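You operate a simulated robot arm through the tools that you are given. There is no shell and no other tool.

Carry out the task below with a simulated robot arm. There is one attempt and no reset: what you move stays moved.

Task
Take the small shelf down and put both pegs in the clip tub.
Fine: honey off first, then the shelf, then the pegs; honey and shelf end on the dresser. Set down upright: honey jar.
Where things are to end (x, y in the base frame): honey jar within 60 mm of [180, -640]; small shelf within 60 mm of [410, -470].
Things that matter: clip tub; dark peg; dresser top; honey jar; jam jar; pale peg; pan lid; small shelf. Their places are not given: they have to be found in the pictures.

It is judged by the outcome, as a careful person would: the job done as asked, and still so three seconds after it is handed in. It fails if anything else is knocked over, pushed out of place, dropped, spilled or broken.

Robot
A 7-joint arm with a fingered hand, fixed in place. Base frame: the origin is at the foot of the arm, x ahead of it, y to its left, z up; the work surface is at about z = 920. Lengths are in mm, angles in rad, forces in N, time in s.
Its first joint turns from -2.601 to 2.601 rad. Payload 3.5 kg.
Tool frame: the origin (TCP) lies between the finger pads and is the grasp point; the fingertips stand 30 mm ahead of it; z points along the fingers, y is the line along which they close. The gripper opens to 104 mm. The gripper's body begins 35 mm behind the TCP. The gripper is a hand of 4 fingers: y runs from the thumb to the fingers, the wrist lies at [-15, -110, -186] in the tool frame, and closing takes about 1.5 s.
Orientation is that of the tool frame in the base frame, as a unit quaternion [w, x, y, z]. With the fingers straight down and the wrist toward the robot, the tool's x, y and z point along [0, 1, 0], [1, 0, 0] and [0, 0, -1] of the base frame.

Tools
- The arm moves only by the tool apply_moves. Its argument "plan" is a list of rows, each a list of 6 numbers: the shift along the tool's x, y, z in units of 400 mm (1.0 is 400 mm), then the turn, a rotation vector about the tool's x, y, z in units of 180 degrees (1.0 is 180 degrees). In form: [[dx, dy, dz, ax, ay, az], ...]. A call has 1 to 20 rows; each row is the pose to reach, as a shift and turn from the pose commanded when the call began, along the tool's axes at that moment. "gripper" is the opening, from 0 (shut) to 1 (fully open), set as the call begins (left out, the last holds). A call with a number of a shift or a turn outside -1 to 1 is refused whole. Rows are played at 5 a second. More than 50 mm and 0.15 rad between two rows, or a gripper value outside its range, and nothing of the call is played. Where a pose cannot be reached the arm comes as near as it can. A force on the tool above 90 N (or 10 N above the force at the start of the call, whichever is more), or a blocked arm, ends the call early, and 0.2 s more pass. Each finger travels about 45 mm/s and halts on what it meets, pressing with about 32 N; the grip force reading is that of the motor and also rises with nothing between the fingers. The clock runs only during rows and for 0.2 s after the last one: add rows that repeat a pose to give the fingers time. It gives the time, the measured TCP pose, the force on the tool (base axes), the opening and the grip force at its end, in the units of the frame above (readings bear some noise), with the torque about the TCP (base axes, N m) and any sound that the robot's microphone picked up.
- Cameras (640 x 400 px; columns grow to the right, rows downward): "scene" is fixed at [70.1, -490.6, 1763.7]; the picture's right is [-0.02, -1.00, 0.00], its down [-0.91, 0.02, -0.42] and it looks along [0.42, -0.01, -0.91] (base axes); focal length 305 px, centre (320, 200). "wrist" rides on the gripper at [61, -92, -130] in the tool frame; the picture's right is [-0.81, 0.28, -0.52], its down [-0.53, -0.71, 0.46] and it looks along [-0.24, 0.64, 0.72] (tool axes); focal length 275 px, centre (320, 200).
- snapshot(camera): a new picture of that camera. It takes no simulated time.
- move_column(by): slides the trunk up (or, below 0, down) by that many mm; the arm rides with it, the base frame stays. It gives what a move gives, with no picture.
- set_grasp(shape): the hand has 4 fingers and takes this shape, open, in about a second: jaw (thumb against the fingers, like two jaws); tri (thumb and two fingers); tip (a fingertip pinch); poke (one finger out to press); point (the index stretched); flat (the hand flat); cup (the hand cupped); fist (a fist). The gripper value then closes the fingers along that shape, each until it touches; the sizes above hold for jaw. It gives what a move gives, with no picture.
- pixel_to_xyz(camera, pixels): there is no depth. For up to 12 entries [column, row, z] of the newest picture of that camera ("zoom" is the newest enlarged one), the place [x, y] in the base frame at which the ray of that pixel passes the height z, good to about 2 mm, but the place of the scene camera against the robot may be out by one fixed shift of up to 25 mm in any direction. It takes no simulated time.
- inspect(camera, box): a new picture of the part [left, top, right, bottom] of that camera's present view, enlarged. It takes no simulated time.
- hand_in(): hands the job in; it is judged then, once.

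Unless the task says otherwise, let go and move clear before handing in.

The tools are called as name(argument=value, ...) on one line, values as JSON. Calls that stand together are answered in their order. apply_moves: Moves the arm, as the interface text tells. Its arguments: {"type":"object","properties":{"plan":{"type":"array"},"gripper":{"type":"number"}},"required":["plan"]} The other tools are called the same way: move_column (by) slides the trunk up or down; set_grasp (shape) gives the hand a shape; snapshot (camera) takes a picture; pixel_to_xyz (camera, pixels) gives the place at which the rays of pixels pass given heights; inspect (camera, box) takes an enlarged picture of a part of a camera's view; hand_in () hands the job in.

At the start:

```text
time_s: 0.0
tool_pos: [438.1, -650.1, 1331.8]
tool_rot: [0.0, 0.707, 0.707, 0.0]
force: [0.0, 0.0, -0.1]
wrist_torque: [0.03, 0.03, 0.04]
width: 103.6
gripper_force: 0.0
shape: jaw
trunk travel left (down, up): [-650.0, 60.0]
```

scene: 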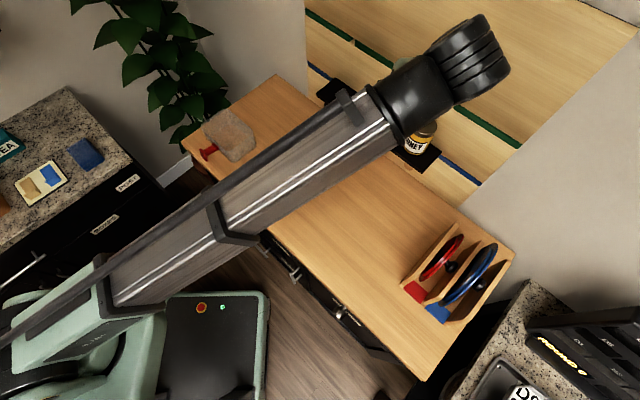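
wrist: 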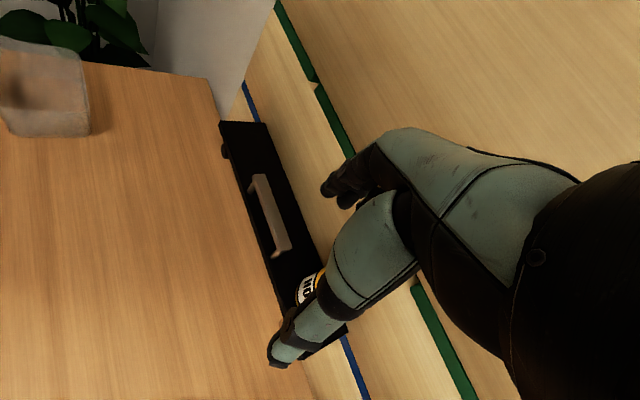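

The scene picture shows the arm covering much of a wooden dresser, with the honey jar near pixel (418,140) on a dark shelf and a rack with lids near (460,275). I'll take enlarged pictures before moving anything.

inspect(camera="scene", box=[300, 60, 460, 200])

inspect(camera="scene", box=[180, 90, 300, 190])

inspect(camera="wrist", box=[200, 100, 400, 380])

inspect(camera="scene", box=[380, 200, 540, 340])

```text
2.86 times, centred on (380, 130) of scene
```

zoom: 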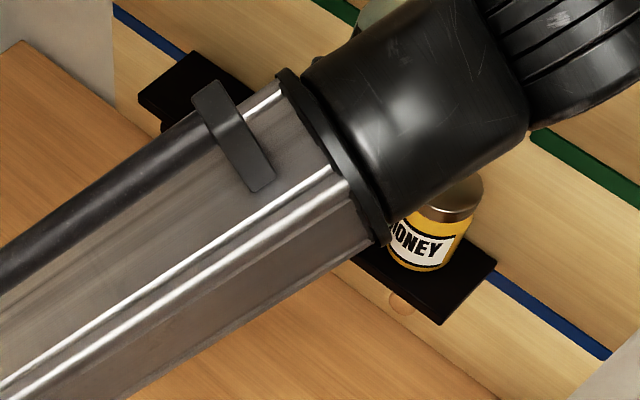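

```text
4.00 times, centred on (240, 140) of scene
```

zoom: 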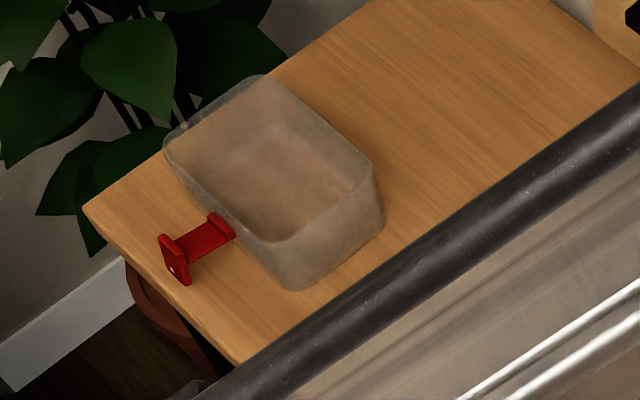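

```text
1.43 times, centred on (300, 240) of wrist
```

zoom: 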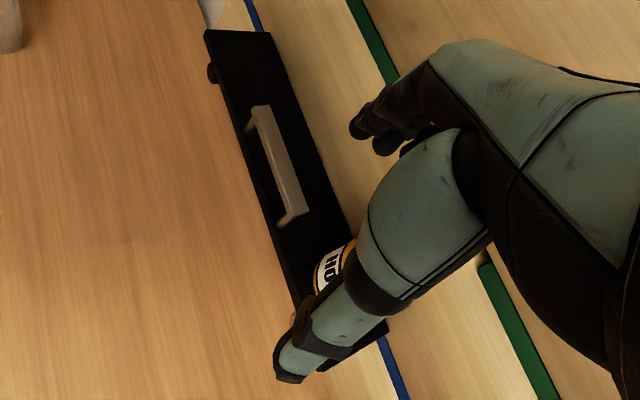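

```text
2.86 times, centred on (460, 270) of scene
```

zoom: 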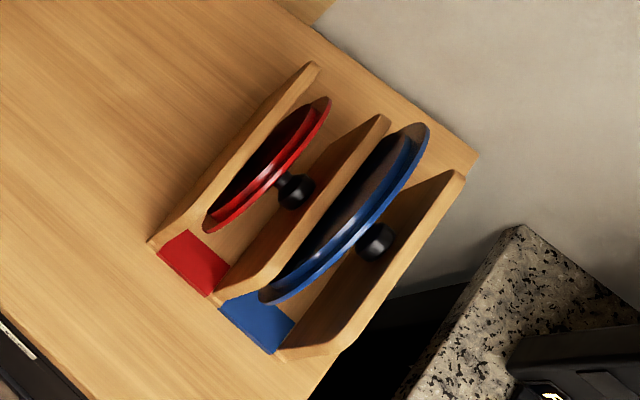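

The zooms show the honey jar on a black shelf with a pale handle, the pale peg end under it at about (400,166) and a dark peg at about (341,105), with the tub at (230,137). I'll convert key pixels to base coordinates.

pixel_to_xyz(camera="scene", pixels=[[277, 75, 920], [515, 250, 920], [425, 380, 920], [183, 165, 920], [230, 137, 920], [210, 150, 920], [400, 166, 1100], [341, 105, 1100], [418, 155, 1100], [403, 290, 920], [440, 324, 920], [515, 260, 920]])

pixel_to_xyz(camera="wrist", pixels=[[222, 122, 1100], [264, 124, 1100], [310, 355, 1100], [347, 325, 1100], [222, 122, 1000], [347, 325, 1000], [210, 80, 920], [303, 380, 920], [240, 90, 920]])

```text
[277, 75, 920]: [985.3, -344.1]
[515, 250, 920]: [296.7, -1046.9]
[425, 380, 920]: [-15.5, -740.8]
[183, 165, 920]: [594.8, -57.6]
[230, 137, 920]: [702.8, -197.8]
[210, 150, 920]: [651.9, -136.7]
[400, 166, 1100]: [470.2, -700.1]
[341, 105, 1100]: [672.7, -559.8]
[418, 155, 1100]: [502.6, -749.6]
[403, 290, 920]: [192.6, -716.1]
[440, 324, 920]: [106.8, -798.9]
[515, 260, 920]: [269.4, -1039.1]
```

```text
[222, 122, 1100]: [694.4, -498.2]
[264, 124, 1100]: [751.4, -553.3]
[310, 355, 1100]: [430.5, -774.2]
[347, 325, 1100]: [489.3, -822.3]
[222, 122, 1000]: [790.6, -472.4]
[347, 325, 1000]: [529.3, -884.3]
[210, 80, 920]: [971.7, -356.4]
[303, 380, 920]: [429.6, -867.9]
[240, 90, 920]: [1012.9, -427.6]
```

The dresser's back edge runs from (985,-344) to (297,-1047), so the wall stands at about 45° and squarely faces the base; the arm hides the shelf. I'll swing the hand to the left, away from the wall, to clear the view.

apply_moves(plan=[[0.08, 0.0, 0, 0, 0, 0], [0.16, 0.0, 0, 0, 0, 0], [0.26, 0.0, 0, 0, 0, 0], [0.36, 0.01, 0, 0, 0, 0], [0.46, 0.02, 0, 0, 0, 0], [0.56, 0.04, 0, 0, 0, 0], [0.66, 0.06, 0, 0, 0, 0], [0.76, 0.08, 0, 0, 0, 0], [0.86, 0.1, 0, 0, 0, 0], [0.96, 0.12, 0, 0, 0, 0]], gripper=1)

```text
time_s: 2.2
tool_pos: [485.0, -267.6, 1331.7]
tool_rot: [0.0, 0.707, 0.707, 0.0]
force: [-0.6, -0.2, 0.1]
wrist_torque: [-0.02, -0.01, 0.0]
width: 103.4
gripper_force: 0.1
shape: jaw
trunk travel left (down, up): [-650.0, 60.0]
```

The hand is now at (485,-268,1332), clear of the wall. I'll take a new pair of pictures.

snapshot(camera="scene")

snapshot(camera="wrist")

inspect(camera="scene", box=[300, 50, 460, 190])

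```text
taken
```

scene: 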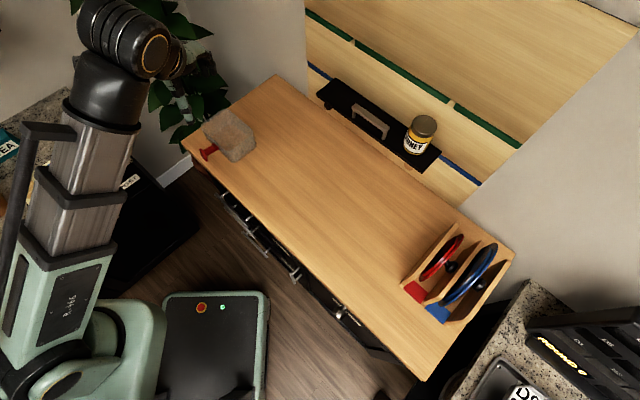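

```text
taken
```

wrist: 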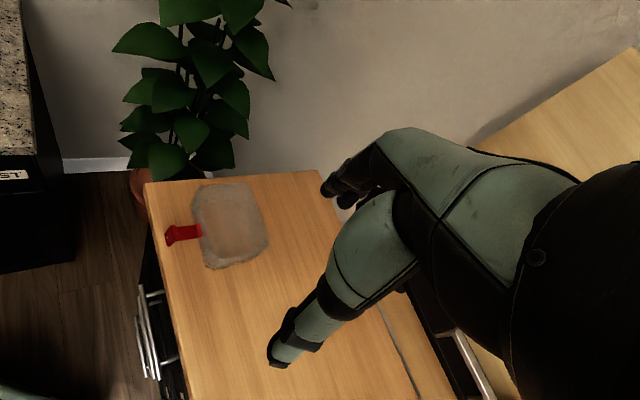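

```text
2.86 times, centred on (380, 120) of scene
```

zoom: 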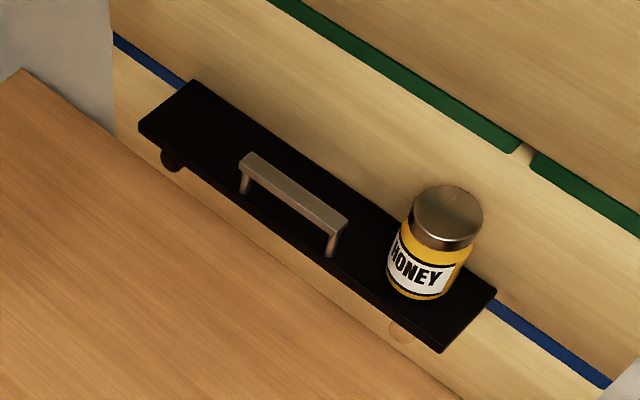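

The view is clear: shelf corners at about (316,95), (335,78), (442,151), (422,173), honey at (420,140), handle at (370,120), and pegs at (327,107) and (408,167). I'll get the shelf's height by comparing both cameras at several heights.

pixel_to_xyz(camera="scene", pixels=[[316.3, 94.8, 1100], [316.3, 94.8, 1000], [335.2, 78, 1100], [335.2, 78, 1000], [442, 151.5, 1100], [442, 151.5, 1000], [422, 173.2, 1100], [422, 173.2, 1000], [306, 63, 920], [482, 184, 920], [277, 75, 920]])

inspect(camera="wrist", box=[130, 160, 290, 280])

inspect(camera="scene", box=[180, 90, 280, 170])

inspect(camera="scene", box=[480, 260, 640, 400])

```text
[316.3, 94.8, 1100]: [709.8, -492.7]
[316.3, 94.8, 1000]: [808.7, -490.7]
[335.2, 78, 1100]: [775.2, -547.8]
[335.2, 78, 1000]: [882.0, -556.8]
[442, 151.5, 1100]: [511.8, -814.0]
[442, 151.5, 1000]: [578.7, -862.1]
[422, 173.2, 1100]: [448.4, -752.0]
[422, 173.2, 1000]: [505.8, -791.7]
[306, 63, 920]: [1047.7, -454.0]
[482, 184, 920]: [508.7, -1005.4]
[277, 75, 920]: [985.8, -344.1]
```

```text
3.33 times, centred on (210, 220) of wrist
```

zoom: 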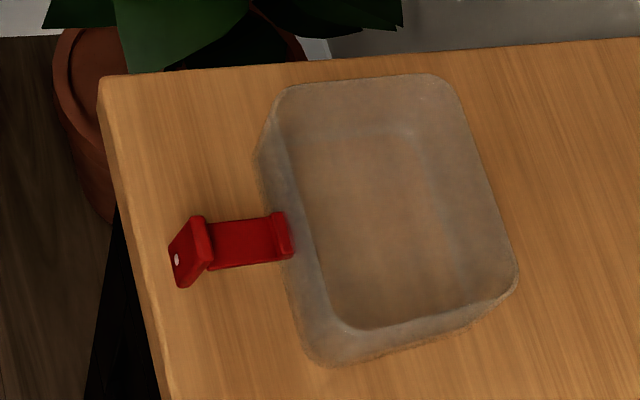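

```text
5.00 times, centred on (230, 130) of scene
```

zoom: 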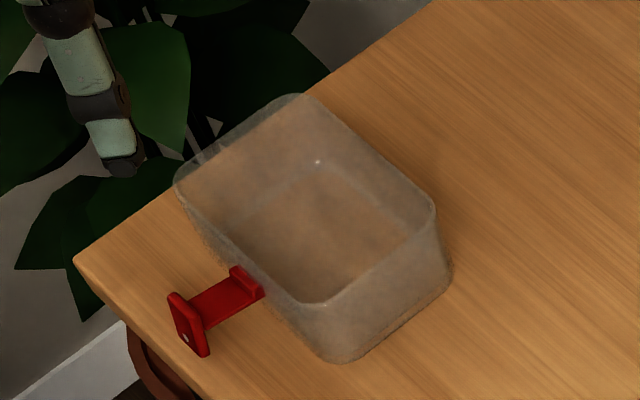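

```text
2.86 times, centred on (560, 330) of scene
```

zoom: 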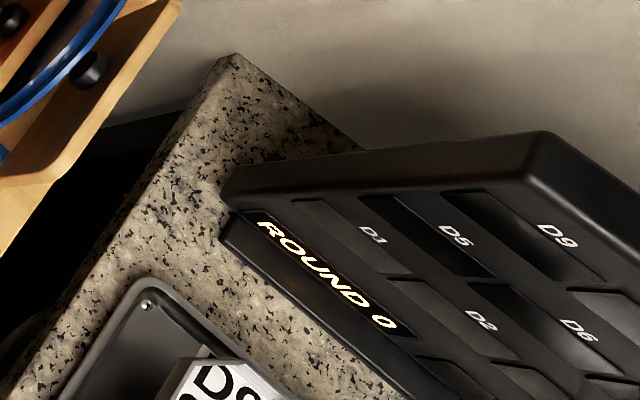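

The two cameras agree on a shelf top at about z = 1114, with the scene camera reading about (+17,+8) mm off and the wall running along 45°. I'll turn the hand to face the wall and step back so the wrist camera sees the shelf front-on.

apply_moves(plan=[[-0.0512, -0.0389, 0.0099, 0, 0, 0.03125], [-0.1024, -0.0778, 0.0198, 0, 0, 0.0625], [-0.1536, -0.1167, 0.0297, 0, 0, 0.09375], [-0.2048, -0.1556, 0.0396, 0, 0, 0.125], [-0.256, -0.1945, 0.0495, 0, 0, 0.15625], [-0.3072, -0.2334, 0.0594, 0, 0, 0.1875], [-0.3584, -0.2723, 0.0693, 0, 0, 0.21875], [-0.4095, -0.311, 0.079, 0, 0, 0.25]])

snapshot(camera="wrist")

snapshot(camera="scene")

```text
time_s: 4.0
tool_pos: [359.5, -428.0, 1301.7]
tool_rot: [0.0, 0.924, 0.384, 0.0]
force: [-0.6, 0.3, 0.2]
wrist_torque: [-0.01, 0.01, 0.01]
width: 103.6
gripper_force: 0.0
shape: jaw
trunk travel left (down, up): [-650.0, 60.0]
```

```text
taken
```

wrist: 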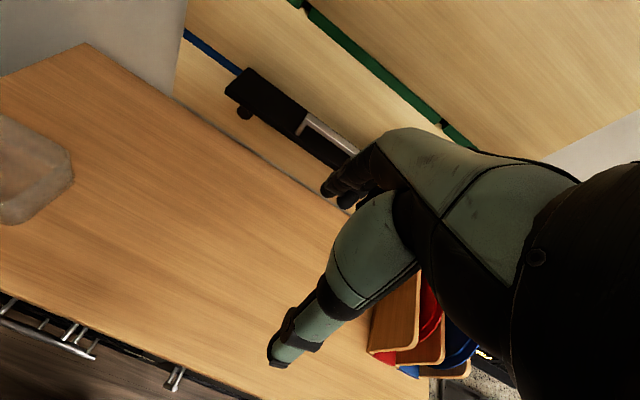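

```text
taken
```

scene: 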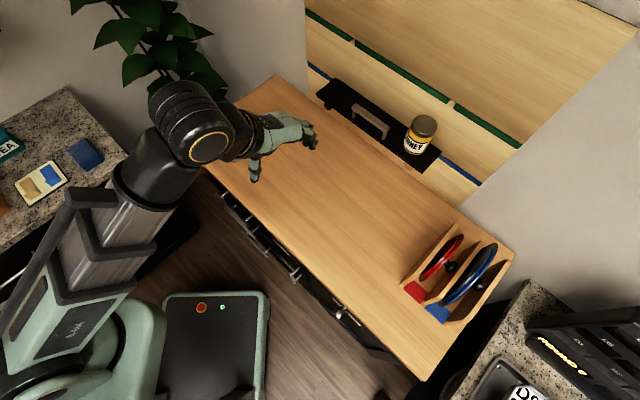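

The wrist picture shows only the left half of the shelf (240,90)–(350,160) since the hand covers the right side. I'll shift right and pitch the hand forward so the camera sees the pegs and honey from the front.

apply_moves(plan=[[-0.076, 0.018, 0.03, -0.0278, 0, 0], [-0.152, 0.036, 0.06, -0.0556, 0, 0], [-0.228, 0.054, 0.09, -0.0833, 0, 0], [-0.303, 0.072, 0.12, -0.1111, 0, 0], [-0.379, 0.09, 0.15, -0.1389, 0, 0], [-0.455, 0.1075, 0.18, -0.1667, 0, 0]])

snapshot(camera="wrist")

snapshot(camera="scene")

```text
time_s: 5.4
tool_pos: [263.4, -588.4, 1228.9]
tool_rot: [0.24, 0.892, 0.37, 0.099]
force: [-0.1, -0.3, -0.6]
wrist_torque: [0.0, 0.0, 0.0]
width: 103.7
gripper_force: 0.0
shape: jaw
trunk travel left (down, up): [-650.0, 60.0]
```

```text
taken
```

wrist: 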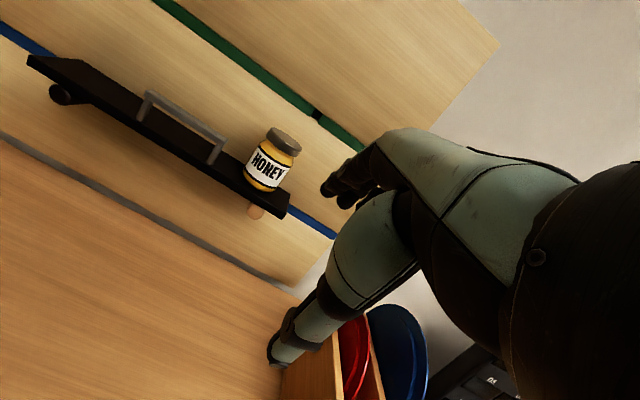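

```text
taken
```

scene: 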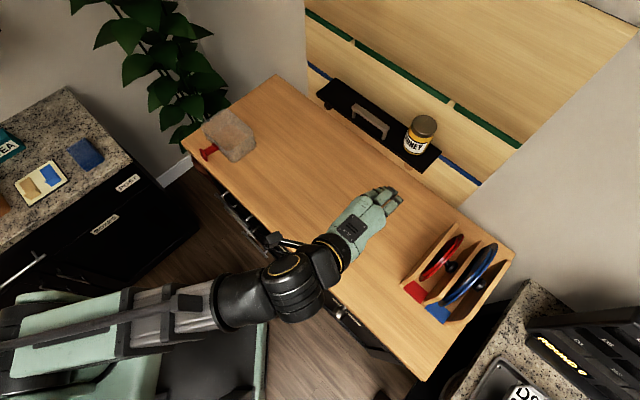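

Now the wrist camera sees the whole shelf from the front: dark peg at (60,95), handle (185,120), honey (272,160), pale peg (255,212). I'll enlarge it for accurate pixels.

inspect(camera="wrist", box=[200, 110, 340, 240])

inspect(camera="wrist", box=[10, 30, 150, 160])

inspect(camera="wrist", box=[100, 60, 260, 200])

inspect(camera="wrist", box=[260, 270, 440, 400])

```text
3.08 times, centred on (270, 175) of wrist
```

zoom: 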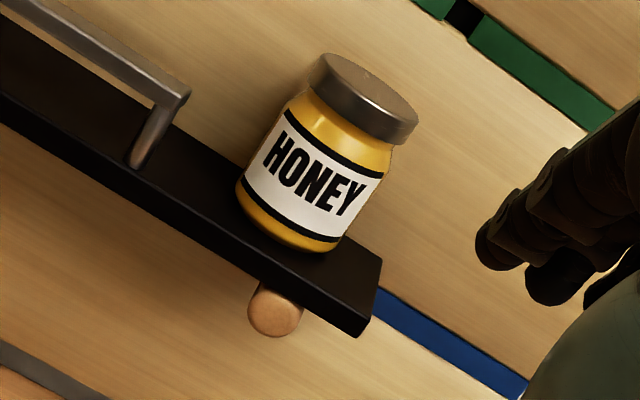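

```text
3.08 times, centred on (80, 95) of wrist
```

zoom: 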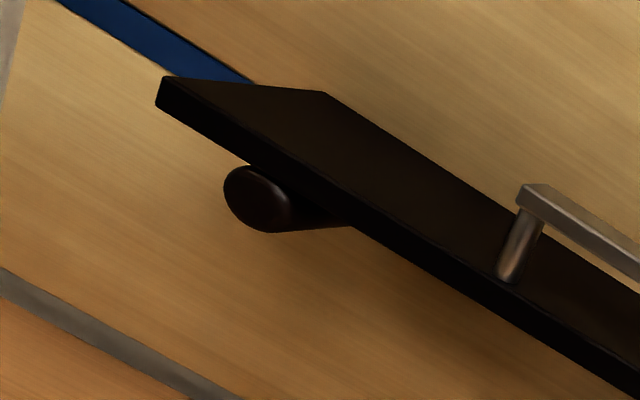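

```text
2.86 times, centred on (180, 130) of wrist
```

zoom: 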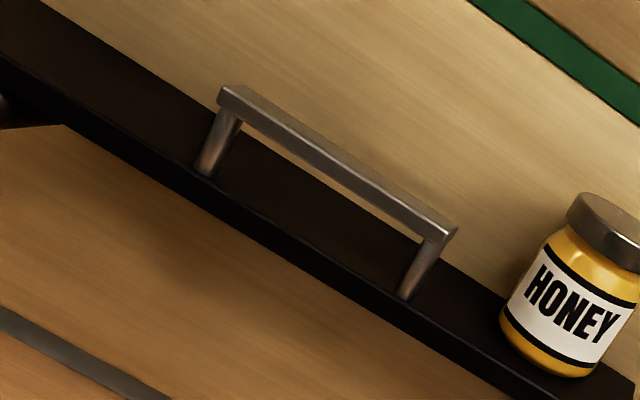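

```text
3.08 times, centred on (350, 335) of wrist
```

zoom: 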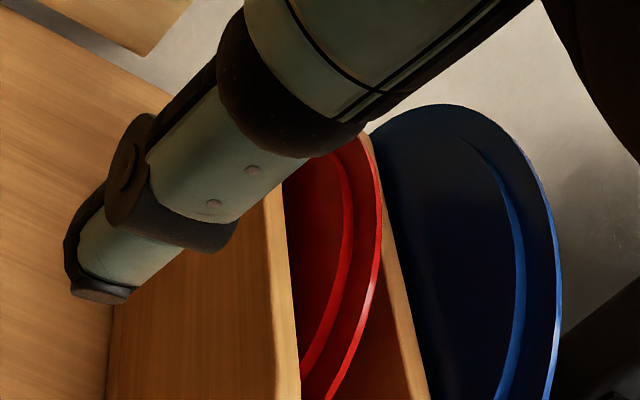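

The wrist zooms give a consistent model: shelf about 368×83 mm with its top near z 1120, pegs near the front edge underneath, handle near the front edge, and honey about 58 mm wide and close to the wall. Next I'll look at the hand itself to judge its clearances.

inspect(camera="scene", box=[310, 170, 430, 270])

inspect(camera="wrist", box=[250, 100, 640, 400])

```text
4.00 times, centred on (370, 220) of scene
```

zoom: 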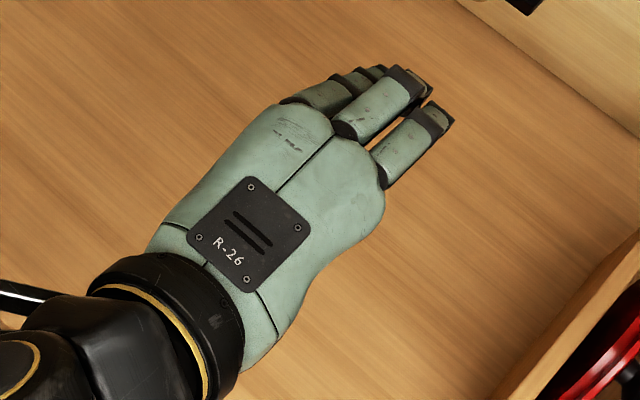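

```text
1.33 times, centred on (445, 250) of wrist
```

zoom: 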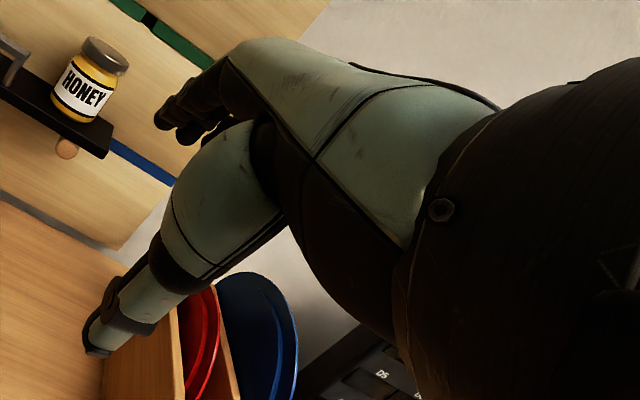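

The hand has three fingers about 65 mm across, and the honey jar stands close to the wall, so I'll grip it from its sides along the wall. I'll roll the hand 90° about its axis with a 40° downward pitch, in place, well clear of the shelf.

apply_moves(plan=[[0, 0, 0, -0.00727, 0.00727, 0.04121], [0, 0, 0, -0.01453, 0.01453, 0.08242], [0, 0, 0, -0.0218, 0.0218, 0.12363], [0, 0, 0, -0.02907, 0.02907, 0.16483], [0, 0, 0, -0.03633, 0.03633, 0.20604], [0, 0, 0, -0.0436, 0.0436, 0.24725], [0, 0, 0, -0.05087, 0.05087, 0.28846], [0, 0, 0, -0.05813, 0.05813, 0.32967], [0, 0, 0, -0.0654, 0.0654, 0.37088], [0, 0, 0, -0.07267, 0.07267, 0.41208], [0, 0, 0, -0.07993, 0.07993, 0.45329], [0, 0, 0, -0.0872, 0.0872, 0.4945]])

snapshot(camera="wrist")

snapshot(camera="scene")

```text
time_s: 8.0
tool_pos: [264.6, -589.5, 1227.9]
tool_rot: [0.161, 0.837, -0.348, 0.391]
force: [0.6, -0.5, -0.1]
wrist_torque: [0.01, 0.0, -0.01]
width: 103.6
gripper_force: 0.0
shape: jaw
trunk travel left (down, up): [-650.0, 60.0]
```

```text
taken
```

wrist: 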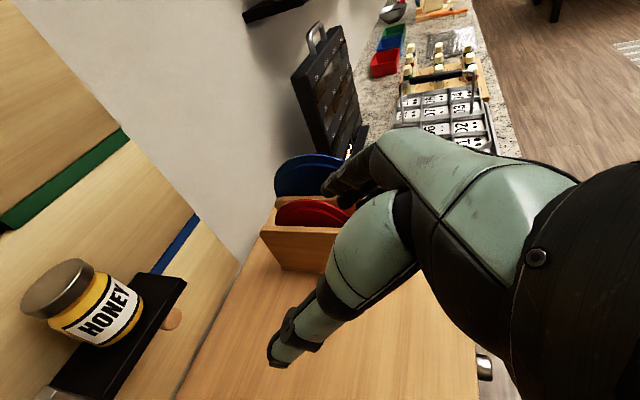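

```text
taken
```

scene: 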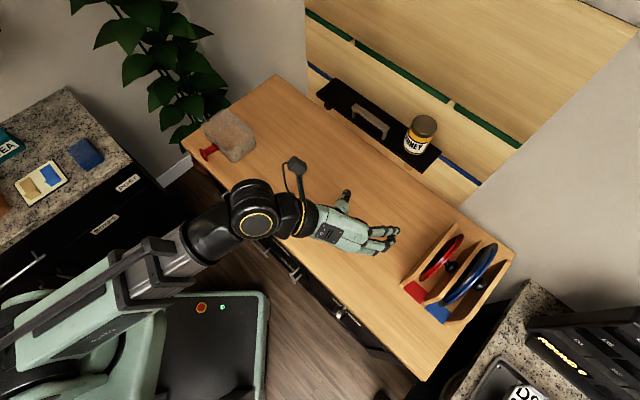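

The hand took the rolled pose exactly (thumb tip near (280,350), fingertips near (330,190) in the wrist view), and the honey shows at (85,305). I'll enlarge the jar and peg here to pin down the jar's position from a second viewpoint.

inspect(camera="wrist", box=[0, 200, 220, 400])

inspect(camera="wrist", box=[240, 120, 380, 300])

inspect(camera="scene", box=[230, 140, 430, 270])

```text
2.00 times, centred on (110, 300) of wrist
```

zoom: 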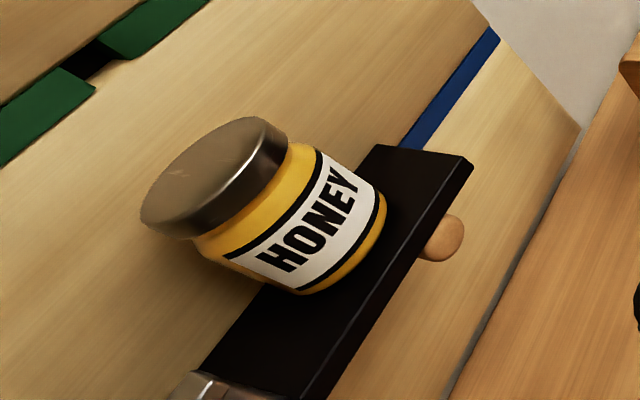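

```text
2.22 times, centred on (310, 210) of wrist
```

zoom: 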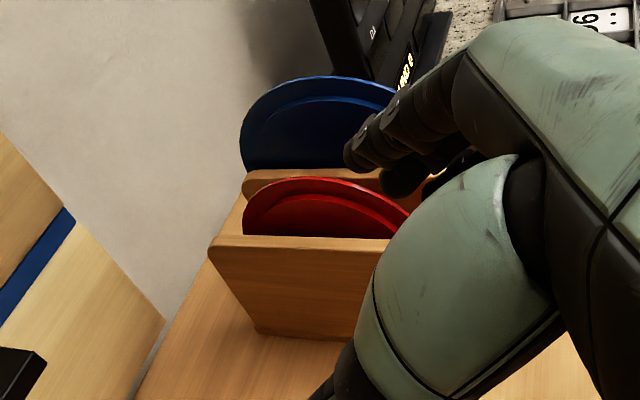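

```text
3.08 times, centred on (330, 205) of scene
```

zoom: 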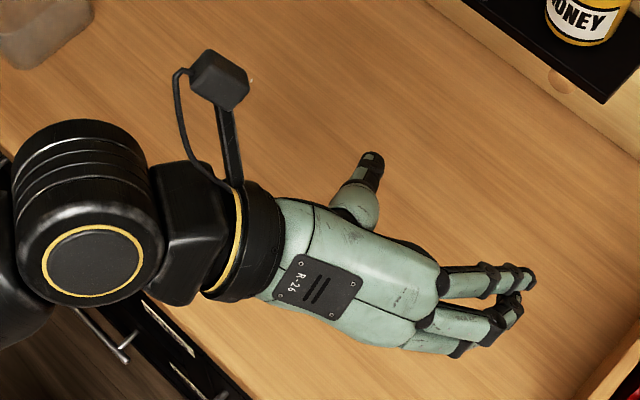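

Triangulating both views puts the wall face at u≈919 (u toward the wall at -45°, v left along it), the jar at about u 880, v -178, z 1121–1210, and the pale peg at v -198, z 1096. I'll set the opening to about 83 mm and move to a pre-grasp point some 100 mm in front of the jar.

apply_moves(plan=[[0.0356, -0.0254, 0.072, 0, 0, 0], [0.0712, -0.0508, 0.144, 0, 0, 0], [0.1068, -0.0762, 0.216, 0, 0, 0], [0.1424, -0.1016, 0.288, 0, 0, 0], [0.178, -0.127, 0.36, 0, 0, 0]], gripper=0.8)

snapshot(camera="wrist")

snapshot(camera="scene")

```text
time_s: 9.2
tool_pos: [411.1, -664.3, 1190.1]
tool_rot: [0.161, 0.837, -0.347, 0.391]
force: [0.6, 0.7, 0.0]
wrist_torque: [-0.04, -0.01, 0.01]
width: 83.6
gripper_force: 0.1
shape: jaw
trunk travel left (down, up): [-650.0, 60.0]
```

```text
taken
```

wrist: 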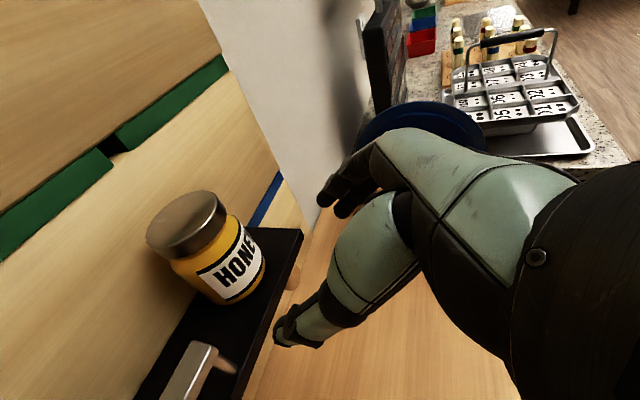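

```text
taken
```

scene: 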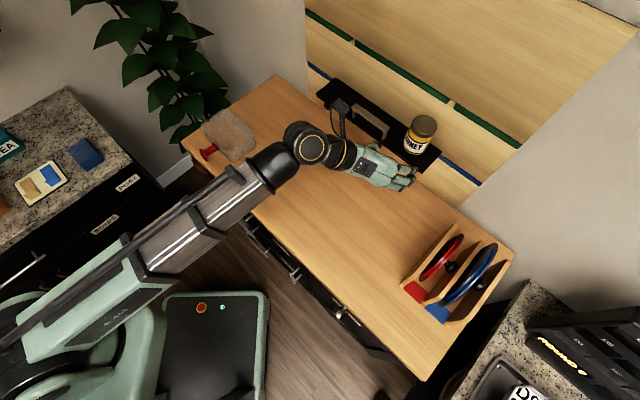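

The arm is in place at u 760, v -179, z 1190, and the jar lid shows at (187,222) in the wrist view. I'll enlarge it to check the alignment once more before reaching in.

inspect(camera="wrist", box=[110, 170, 350, 400])

inspect(camera="scene", box=[320, 90, 460, 200])

```text
1.74 times, centred on (230, 285) of wrist
```

zoom: 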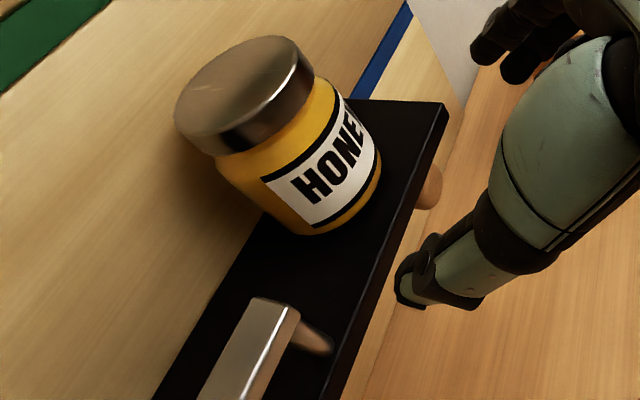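

```text
3.64 times, centred on (390, 145) of scene
```

zoom: 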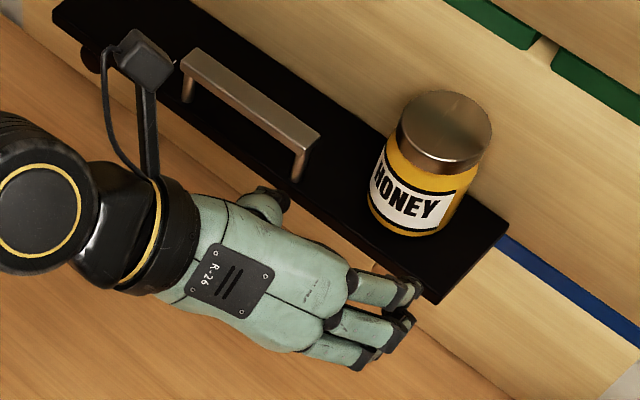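

The lid centre gives v≈-181 and u≈875–880, matching the plan, and the handle post ends at v≈-112, clear of the thumb. I'll reach in to u 863, v -180, z 1177 with the fingers either side of the jar.

apply_moves(plan=[[0.028, 0.0005, 0.0435, 0, 0, 0], [0.056, 0.001, 0.087, 0, 0, 0], [0.084, 0.0015, 0.1305, 0, 0, 0], [0.112, 0.002, 0.174, 0, 0, 0], [0.14, 0.0025, 0.2175, 0, 0, 0]], gripper=0.8)

snapshot(camera="wrist")

inspect(camera="scene", box=[320, 80, 460, 190])

```text
time_s: 10.4
tool_pos: [479.8, -738.4, 1176.4]
tool_rot: [0.162, 0.837, -0.347, 0.39]
force: [-0.5, -0.4, 0.0]
wrist_torque: [-0.01, 0.0, -0.02]
width: 83.4
gripper_force: 0.0
shape: jaw
trunk travel left (down, up): [-650.0, 60.0]
```

```text
taken
```

wrist: 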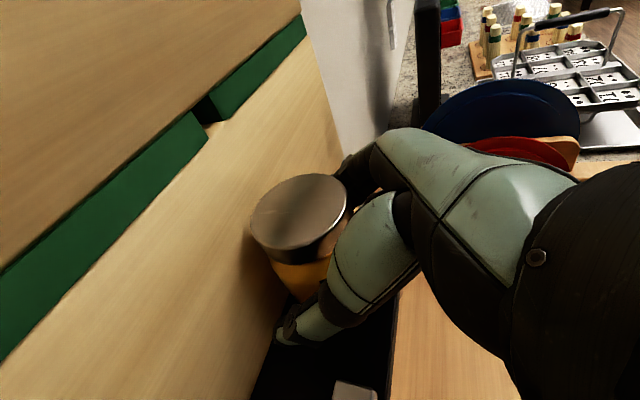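

```text
3.64 times, centred on (390, 135) of scene
```

zoom: 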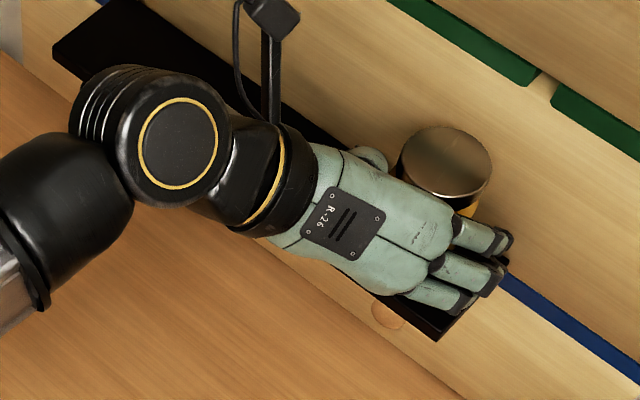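

The jar sits centred between thumb and fingers (lid centre at (298,208) gives u 873, v -182 against the TCP's v -183). I'll close the fingers without moving.

apply_moves(plan=[[0, 0, 0, 0, 0, 0], [0, 0, 0, 0, 0, 0], [0, 0, 0, 0, 0, 0], [0, 0, 0, 0, 0, 0], [0, 0, 0, 0, 0, 0], [0, 0, 0, 0, 0, 0], [0, 0, 0, 0, 0, 0], [0, 0, 0, 0, 0, 0]], gripper=0.2)

snapshot(camera="wrist")

inspect(camera="scene", box=[320, 80, 460, 190])

```text
time_s: 12.2
tool_pos: [479.8, -737.3, 1175.6]
tool_rot: [0.162, 0.836, -0.347, 0.392]
force: [0.1, -1.2, 0.5]
wrist_torque: [-0.07, 0.05, 0.0]
width: 50.1
gripper_force: 31.9
shape: jaw
trunk travel left (down, up): [-650.0, 60.0]
```

```text
taken
```

wrist: 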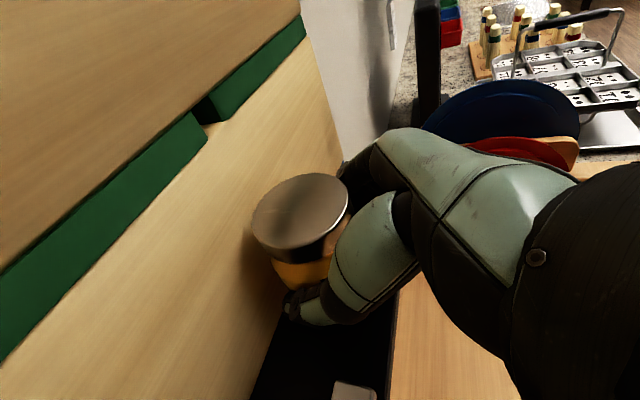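

```text
3.64 times, centred on (390, 135) of scene
```

zoom: 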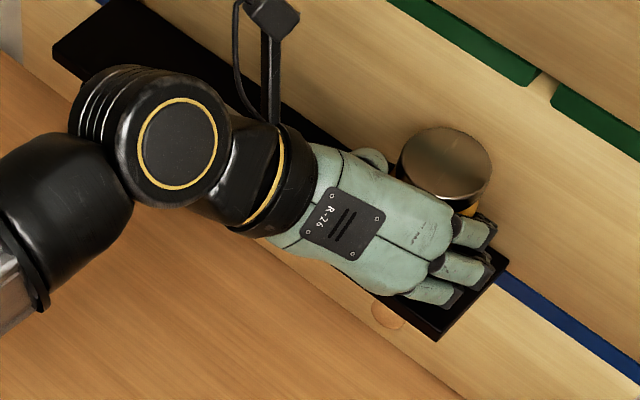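

The fingers stopped at 50 mm with 32 N, so they hold the jar, and its lid did not shift. I'll lift straight up 40 mm slowly and check that it comes along.

apply_moves(plan=[[0.01, 0, -0.008, 0, 0, 0], [0.02, 0, -0.0162, 0, 0, 0], [0.0385, 0, -0.0323, 0, 0, 0], [0.0575, 0, -0.0482, 0, 0, 0], [0.0766, 0, -0.0643, 0, 0, 0]], gripper=0.2)

snapshot(camera="wrist")

inspect(camera="scene", box=[320, 80, 460, 190])

```text
time_s: 13.4
tool_pos: [480.4, -735.6, 1216.2]
tool_rot: [0.162, 0.837, -0.347, 0.39]
force: [-0.2, 0.1, -2.8]
wrist_torque: [0.02, 0.02, -0.02]
width: 50.3
gripper_force: 32.0
shape: jaw
trunk travel left (down, up): [-650.0, 60.0]
```

```text
taken
```

wrist: 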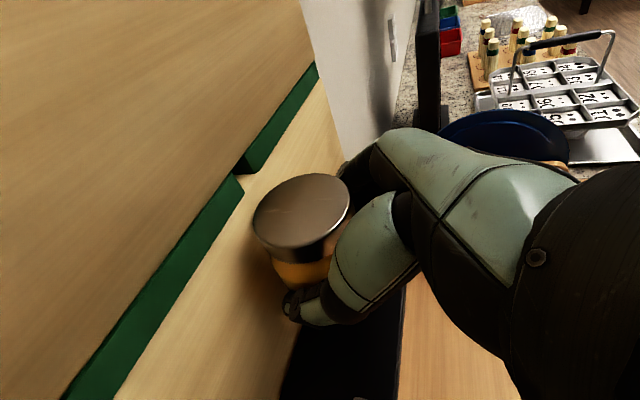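

```text
3.64 times, centred on (390, 135) of scene
```

zoom: 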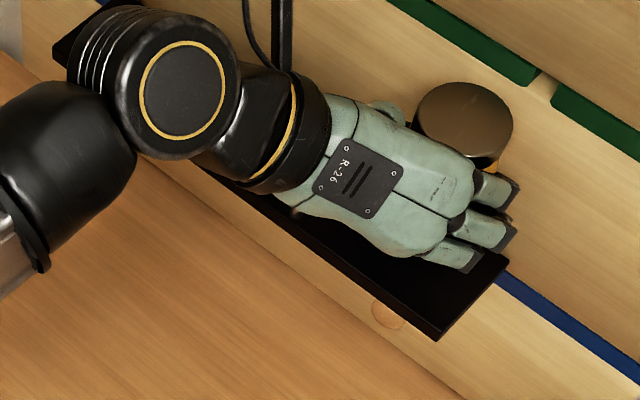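

The jar rose with the hand (load about 2.8 N, lid unmoved in the grip at (300,212)). I'll draw it back off the shelf and carry it over the right front of the dresser at a safe height.

apply_moves(plan=[[-0.0365, 0, -0.0564, 0, 0, 0], [-0.073, 0, -0.1128, 0, 0, 0], [-0.1095, 0, -0.1693, 0, 0, 0], [-0.146, 0, -0.2257, 0, 0, 0], [-0.1825, 0, -0.2821, 0, 0, 0], [-0.219, 0, -0.3385, 0, 0, 0], [-0.281, 0.05, -0.357, 0, 0, 0], [-0.3435, 0.1, -0.3753, 0, 0, 0], [-0.406, 0.15, -0.3938, 0, 0, 0], [-0.468, 0.2, -0.412, 0, 0, 0], [-0.53, 0.25, -0.4305, 0, 0, 0], [-0.5927, 0.2988, -0.449, 0, 0, 0]], gripper=0.2)

snapshot(camera="wrist")

snapshot(camera="scene")

```text
time_s: 16.0
tool_pos: [191.2, -615.6, 1148.8]
tool_rot: [0.161, 0.837, -0.348, 0.39]
force: [0.3, 0.6, -3.4]
wrist_torque: [0.02, 0.03, 0.0]
width: 50.0
gripper_force: 31.9
shape: jaw
trunk travel left (down, up): [-650.0, 60.0]
```

```text
taken
```

wrist: 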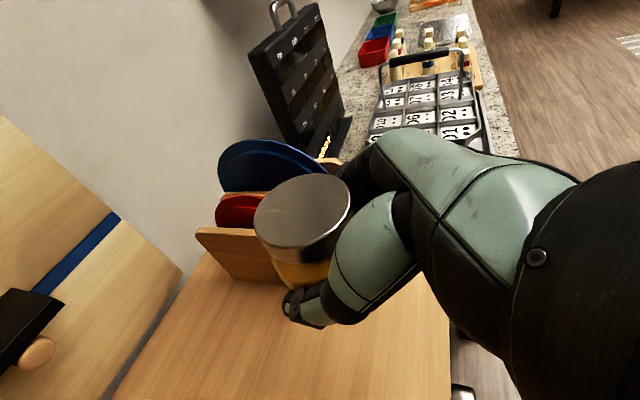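

```text
taken
```

scene: 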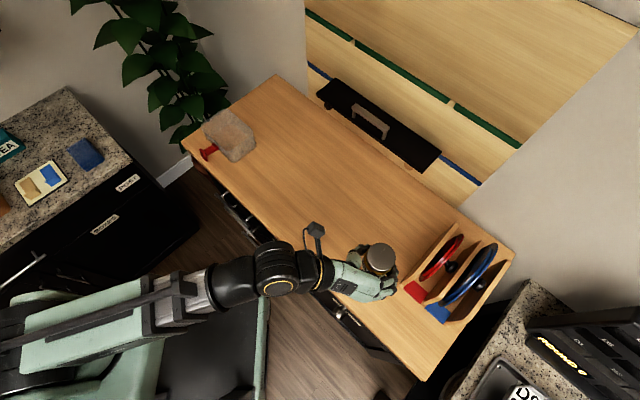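

The jar hangs over the target spot (jar centre about (200,-623)), and its path down lands near scene pixel (365,280), clear of the rack at (403,290). I'll lower it 150 mm and check.

apply_moves(plan=[[-0.0574, 0, 0.0482, 0, 0, 0], [-0.1149, 0, 0.0965, 0, 0, 0], [-0.1724, 0, 0.1447, 0, 0, 0], [-0.2298, 0, 0.1929, 0, 0, 0], [-0.2873, 0, 0.2411, 0, 0, 0]], gripper=0.2)

snapshot(camera="wrist")

snapshot(camera="scene")

```text
time_s: 17.2
tool_pos: [193.5, -617.5, 1001.0]
tool_rot: [0.163, 0.837, -0.347, 0.39]
force: [0.1, -0.1, -2.7]
wrist_torque: [0.01, 0.02, 0.02]
width: 49.9
gripper_force: 32.1
shape: jaw
trunk travel left (down, up): [-650.0, 60.0]
```

```text
taken
```

wrist: 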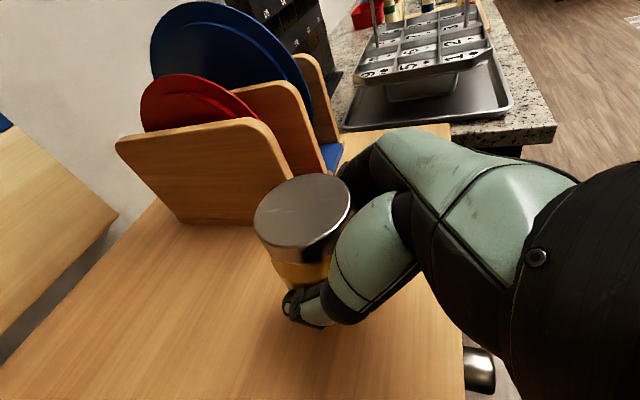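

```text
taken
```

scene: 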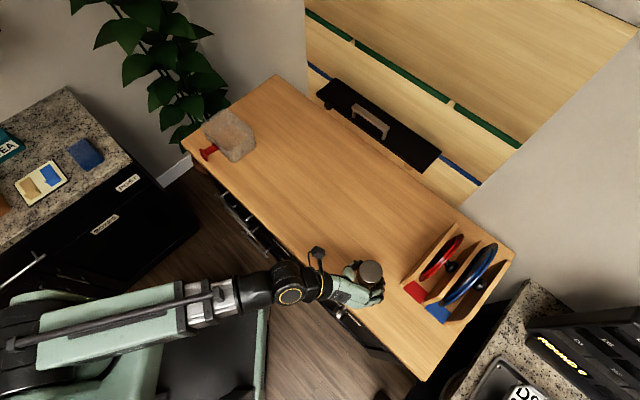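

TCP is at z 1001, so the jar's bottom should be about 26 mm above the top, with space to the rack. I'll lower 17 mm, then feel for contact in small steps.

apply_moves(plan=[[-0.011, 0, 0.0092, 0, 0, 0], [-0.022, 0, 0.0184, 0, 0, 0], [-0.0326, 0, 0.0273, 0, 0, 0], [-0.0326, 0, 0.0273, 0, 0, 0]], gripper=0.2)

apply_moves(plan=[[-0.0057, 0, 0.0048, 0, 0, 0], [-0.0057, 0, 0.0048, 0, 0, 0]], gripper=0.2)

apply_moves(plan=[[-0.0057, 0, 0.0048, 0, 0, 0], [-0.0057, 0, 0.0048, 0, 0, 0]], gripper=0.2)

```text
time_s: 18.2
tool_pos: [192.1, -616.6, 983.8]
tool_rot: [0.162, 0.838, -0.346, 0.39]
force: [-0.5, 0.0, -3.4]
wrist_torque: [0.02, 0.0, 0.01]
width: 50.2
gripper_force: 32.1
shape: jaw
trunk travel left (down, up): [-650.0, 60.0]
```

```text
time_s: 18.8
tool_pos: [191.9, -617.2, 981.3]
tool_rot: [0.161, 0.837, -0.347, 0.39]
force: [0.6, 0.4, -2.3]
wrist_torque: [0.01, 0.04, 0.0]
width: 50.0
gripper_force: 31.8
shape: jaw
trunk travel left (down, up): [-650.0, 60.0]
```

```text
time_s: 19.4
tool_pos: [191.7, -616.8, 977.3]
tool_rot: [0.162, 0.838, -0.347, 0.39]
force: [0.2, -0.4, -3.3]
wrist_torque: [0.03, 0.0, 0.0]
width: 49.9
gripper_force: 31.7
shape: jaw
trunk travel left (down, up): [-650.0, 60.0]
```

The load still reads about -3 N at z 977, so the jar is not yet touching. I'll go down in 2 mm steps.

apply_moves(plan=[[-0.0038, 0, 0.0032, 0, 0, 0], [-0.0038, 0, 0.0032, 0, 0, 0]], gripper=0.2)

apply_moves(plan=[[-0.0038, 0, 0.0032, 0, 0, 0], [-0.0038, 0, 0.0032, 0, 0, 0]], gripper=0.2)

inspect(camera="wrist", box=[200, 150, 400, 350])

```text
time_s: 20.0
tool_pos: [191.7, -615.9, 975.4]
tool_rot: [0.161, 0.837, -0.347, 0.391]
force: [-0.1, 0.4, -2.8]
wrist_torque: [0.0, 0.04, -0.01]
width: 50.3
gripper_force: 32.0
shape: jaw
trunk travel left (down, up): [-650.0, 60.0]
```

```text
time_s: 20.6
tool_pos: [190.6, -615.6, 973.4]
tool_rot: [0.162, 0.838, -0.347, 0.39]
force: [0.9, -0.4, -2.9]
wrist_torque: [0.02, 0.04, 0.02]
width: 50.1
gripper_force: 32.1
shape: jaw
trunk travel left (down, up): [-650.0, 60.0]
```

```text
2.00 times, centred on (300, 250) of wrist
```

zoom: 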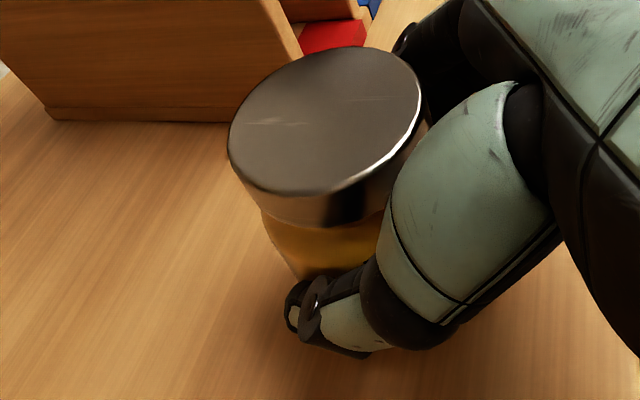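

Still about -2.9 N at z 973, so the bottom is not down yet. I'll continue in 2 mm steps.

apply_moves(plan=[[-0.0038, 0, 0.0032, 0, 0, 0], [-0.0038, 0, 0.0032, 0, 0, 0]], gripper=0.2)

apply_moves(plan=[[-0.0038, 0, 0.0032, 0, 0, 0], [-0.0038, 0, 0.0032, 0, 0, 0]], gripper=0.2)

```text
time_s: 21.2
tool_pos: [191.4, -616.7, 973.5]
tool_rot: [0.162, 0.837, -0.346, 0.391]
force: [-0.1, -0.6, -2.8]
wrist_torque: [0.02, 0.03, -0.01]
width: 49.8
gripper_force: 32.2
shape: jaw
trunk travel left (down, up): [-650.0, 60.0]
```

```text
time_s: 21.8
tool_pos: [192.8, -617.0, 970.5]
tool_rot: [0.161, 0.837, -0.347, 0.391]
force: [-0.5, 0.0, -2.8]
wrist_torque: [0.07, 0.01, 0.02]
width: 50.2
gripper_force: 32.8
shape: jaw
trunk travel left (down, up): [-650.0, 60.0]
```

Commanded height is about 969 and the load is still -2.8 N. I'll keep feeling downward in 1.5 mm steps.

apply_moves(plan=[[-0.0029, 0, 0.0024, 0, 0, 0], [-0.0029, 0, 0.0024, 0, 0, 0]], gripper=0.2)

apply_moves(plan=[[-0.0029, 0, 0.0024, 0, 0, 0], [-0.0029, 0, 0.0024, 0, 0, 0]], gripper=0.2)

snapshot(camera="scene")

inspect(camera="scene", box=[310, 230, 430, 330])

```text
time_s: 22.4
tool_pos: [193.1, -615.4, 968.8]
tool_rot: [0.161, 0.838, -0.346, 0.391]
force: [-0.4, -0.7, 2.6]
wrist_torque: [-0.1, 0.12, 0.02]
width: 50.1
gripper_force: 32.2
shape: jaw
trunk travel left (down, up): [-650.0, 60.0]
```

```text
time_s: 23.0
tool_pos: [192.4, -615.8, 967.9]
tool_rot: [0.163, 0.837, -0.346, 0.392]
force: [0.1, -1.3, 11.1]
wrist_torque: [-0.32, 0.16, -0.03]
width: 50.3
gripper_force: 32.1
shape: jaw
trunk travel left (down, up): [-650.0, 60.0]
```

```text
taken
```

scene: 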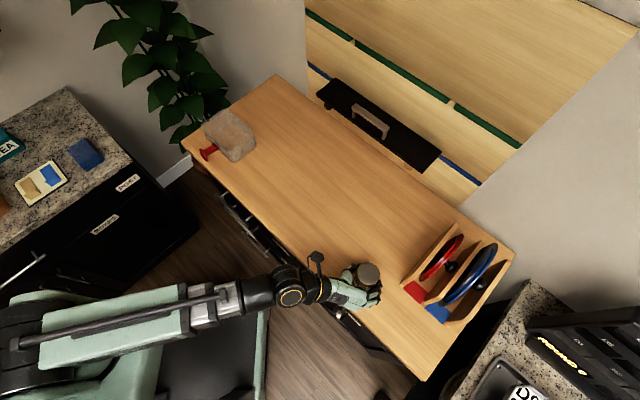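

```text
4.00 times, centred on (370, 280) of scene
```

zoom: 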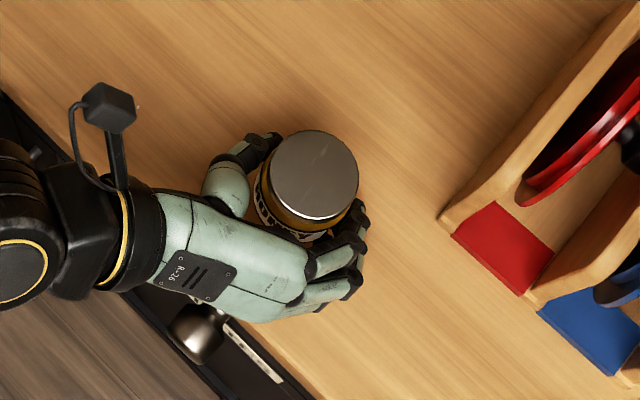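

Contact: the force went to +2.6 N then +11 N, so the jar is standing on the dresser. I'll ease up about 1 mm and open the fingers in place.

apply_moves(plan=[[0.0025, 0, -0.0021, 0, 0, 0], [0.0025, 0, -0.0021, 0, 0, 0]], gripper=0.2)

apply_moves(plan=[[0, 0, 0, 0, 0, 0], [0, 0, 0, 0, 0, 0], [0, 0, 0, 0, 0, 0], [0, 0, 0, 0, 0, 0], [0, 0, 0, 0, 0, 0], [0, 0, 0, 0, 0, 0]], gripper=0.85)

inspect(camera="scene", box=[310, 230, 430, 330])

snapshot(camera="wrist")

```text
time_s: 23.6
tool_pos: [193.1, -616.5, 967.4]
tool_rot: [0.161, 0.837, -0.347, 0.39]
force: [0.7, -0.7, 7.1]
wrist_torque: [-0.18, 0.15, 0.07]
width: 50.3
gripper_force: 32.0
shape: jaw
trunk travel left (down, up): [-650.0, 60.0]
```

```text
time_s: 25.0
tool_pos: [192.7, -616.6, 968.9]
tool_rot: [0.162, 0.838, -0.346, 0.39]
force: [-0.3, -0.1, 0.2]
wrist_torque: [0.01, 0.0, 0.01]
width: 88.3
gripper_force: 0.1
shape: jaw
trunk travel left (down, up): [-650.0, 60.0]
```

```text
4.00 times, centred on (370, 280) of scene
```

zoom: 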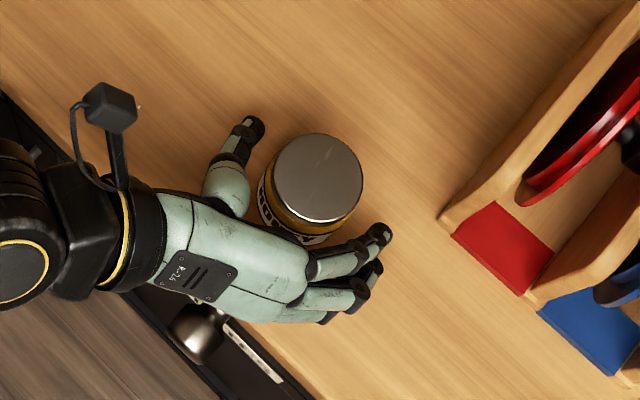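

```text
taken
```

wrist: 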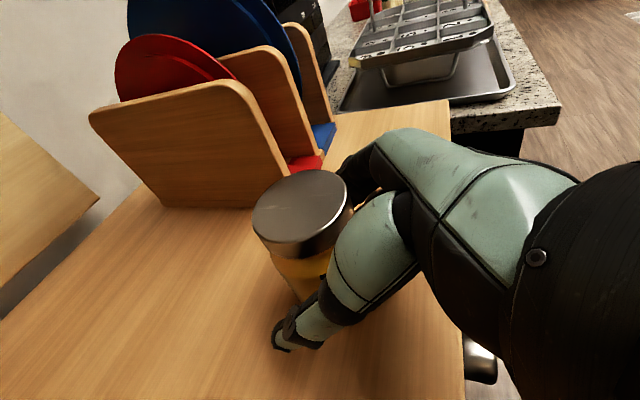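

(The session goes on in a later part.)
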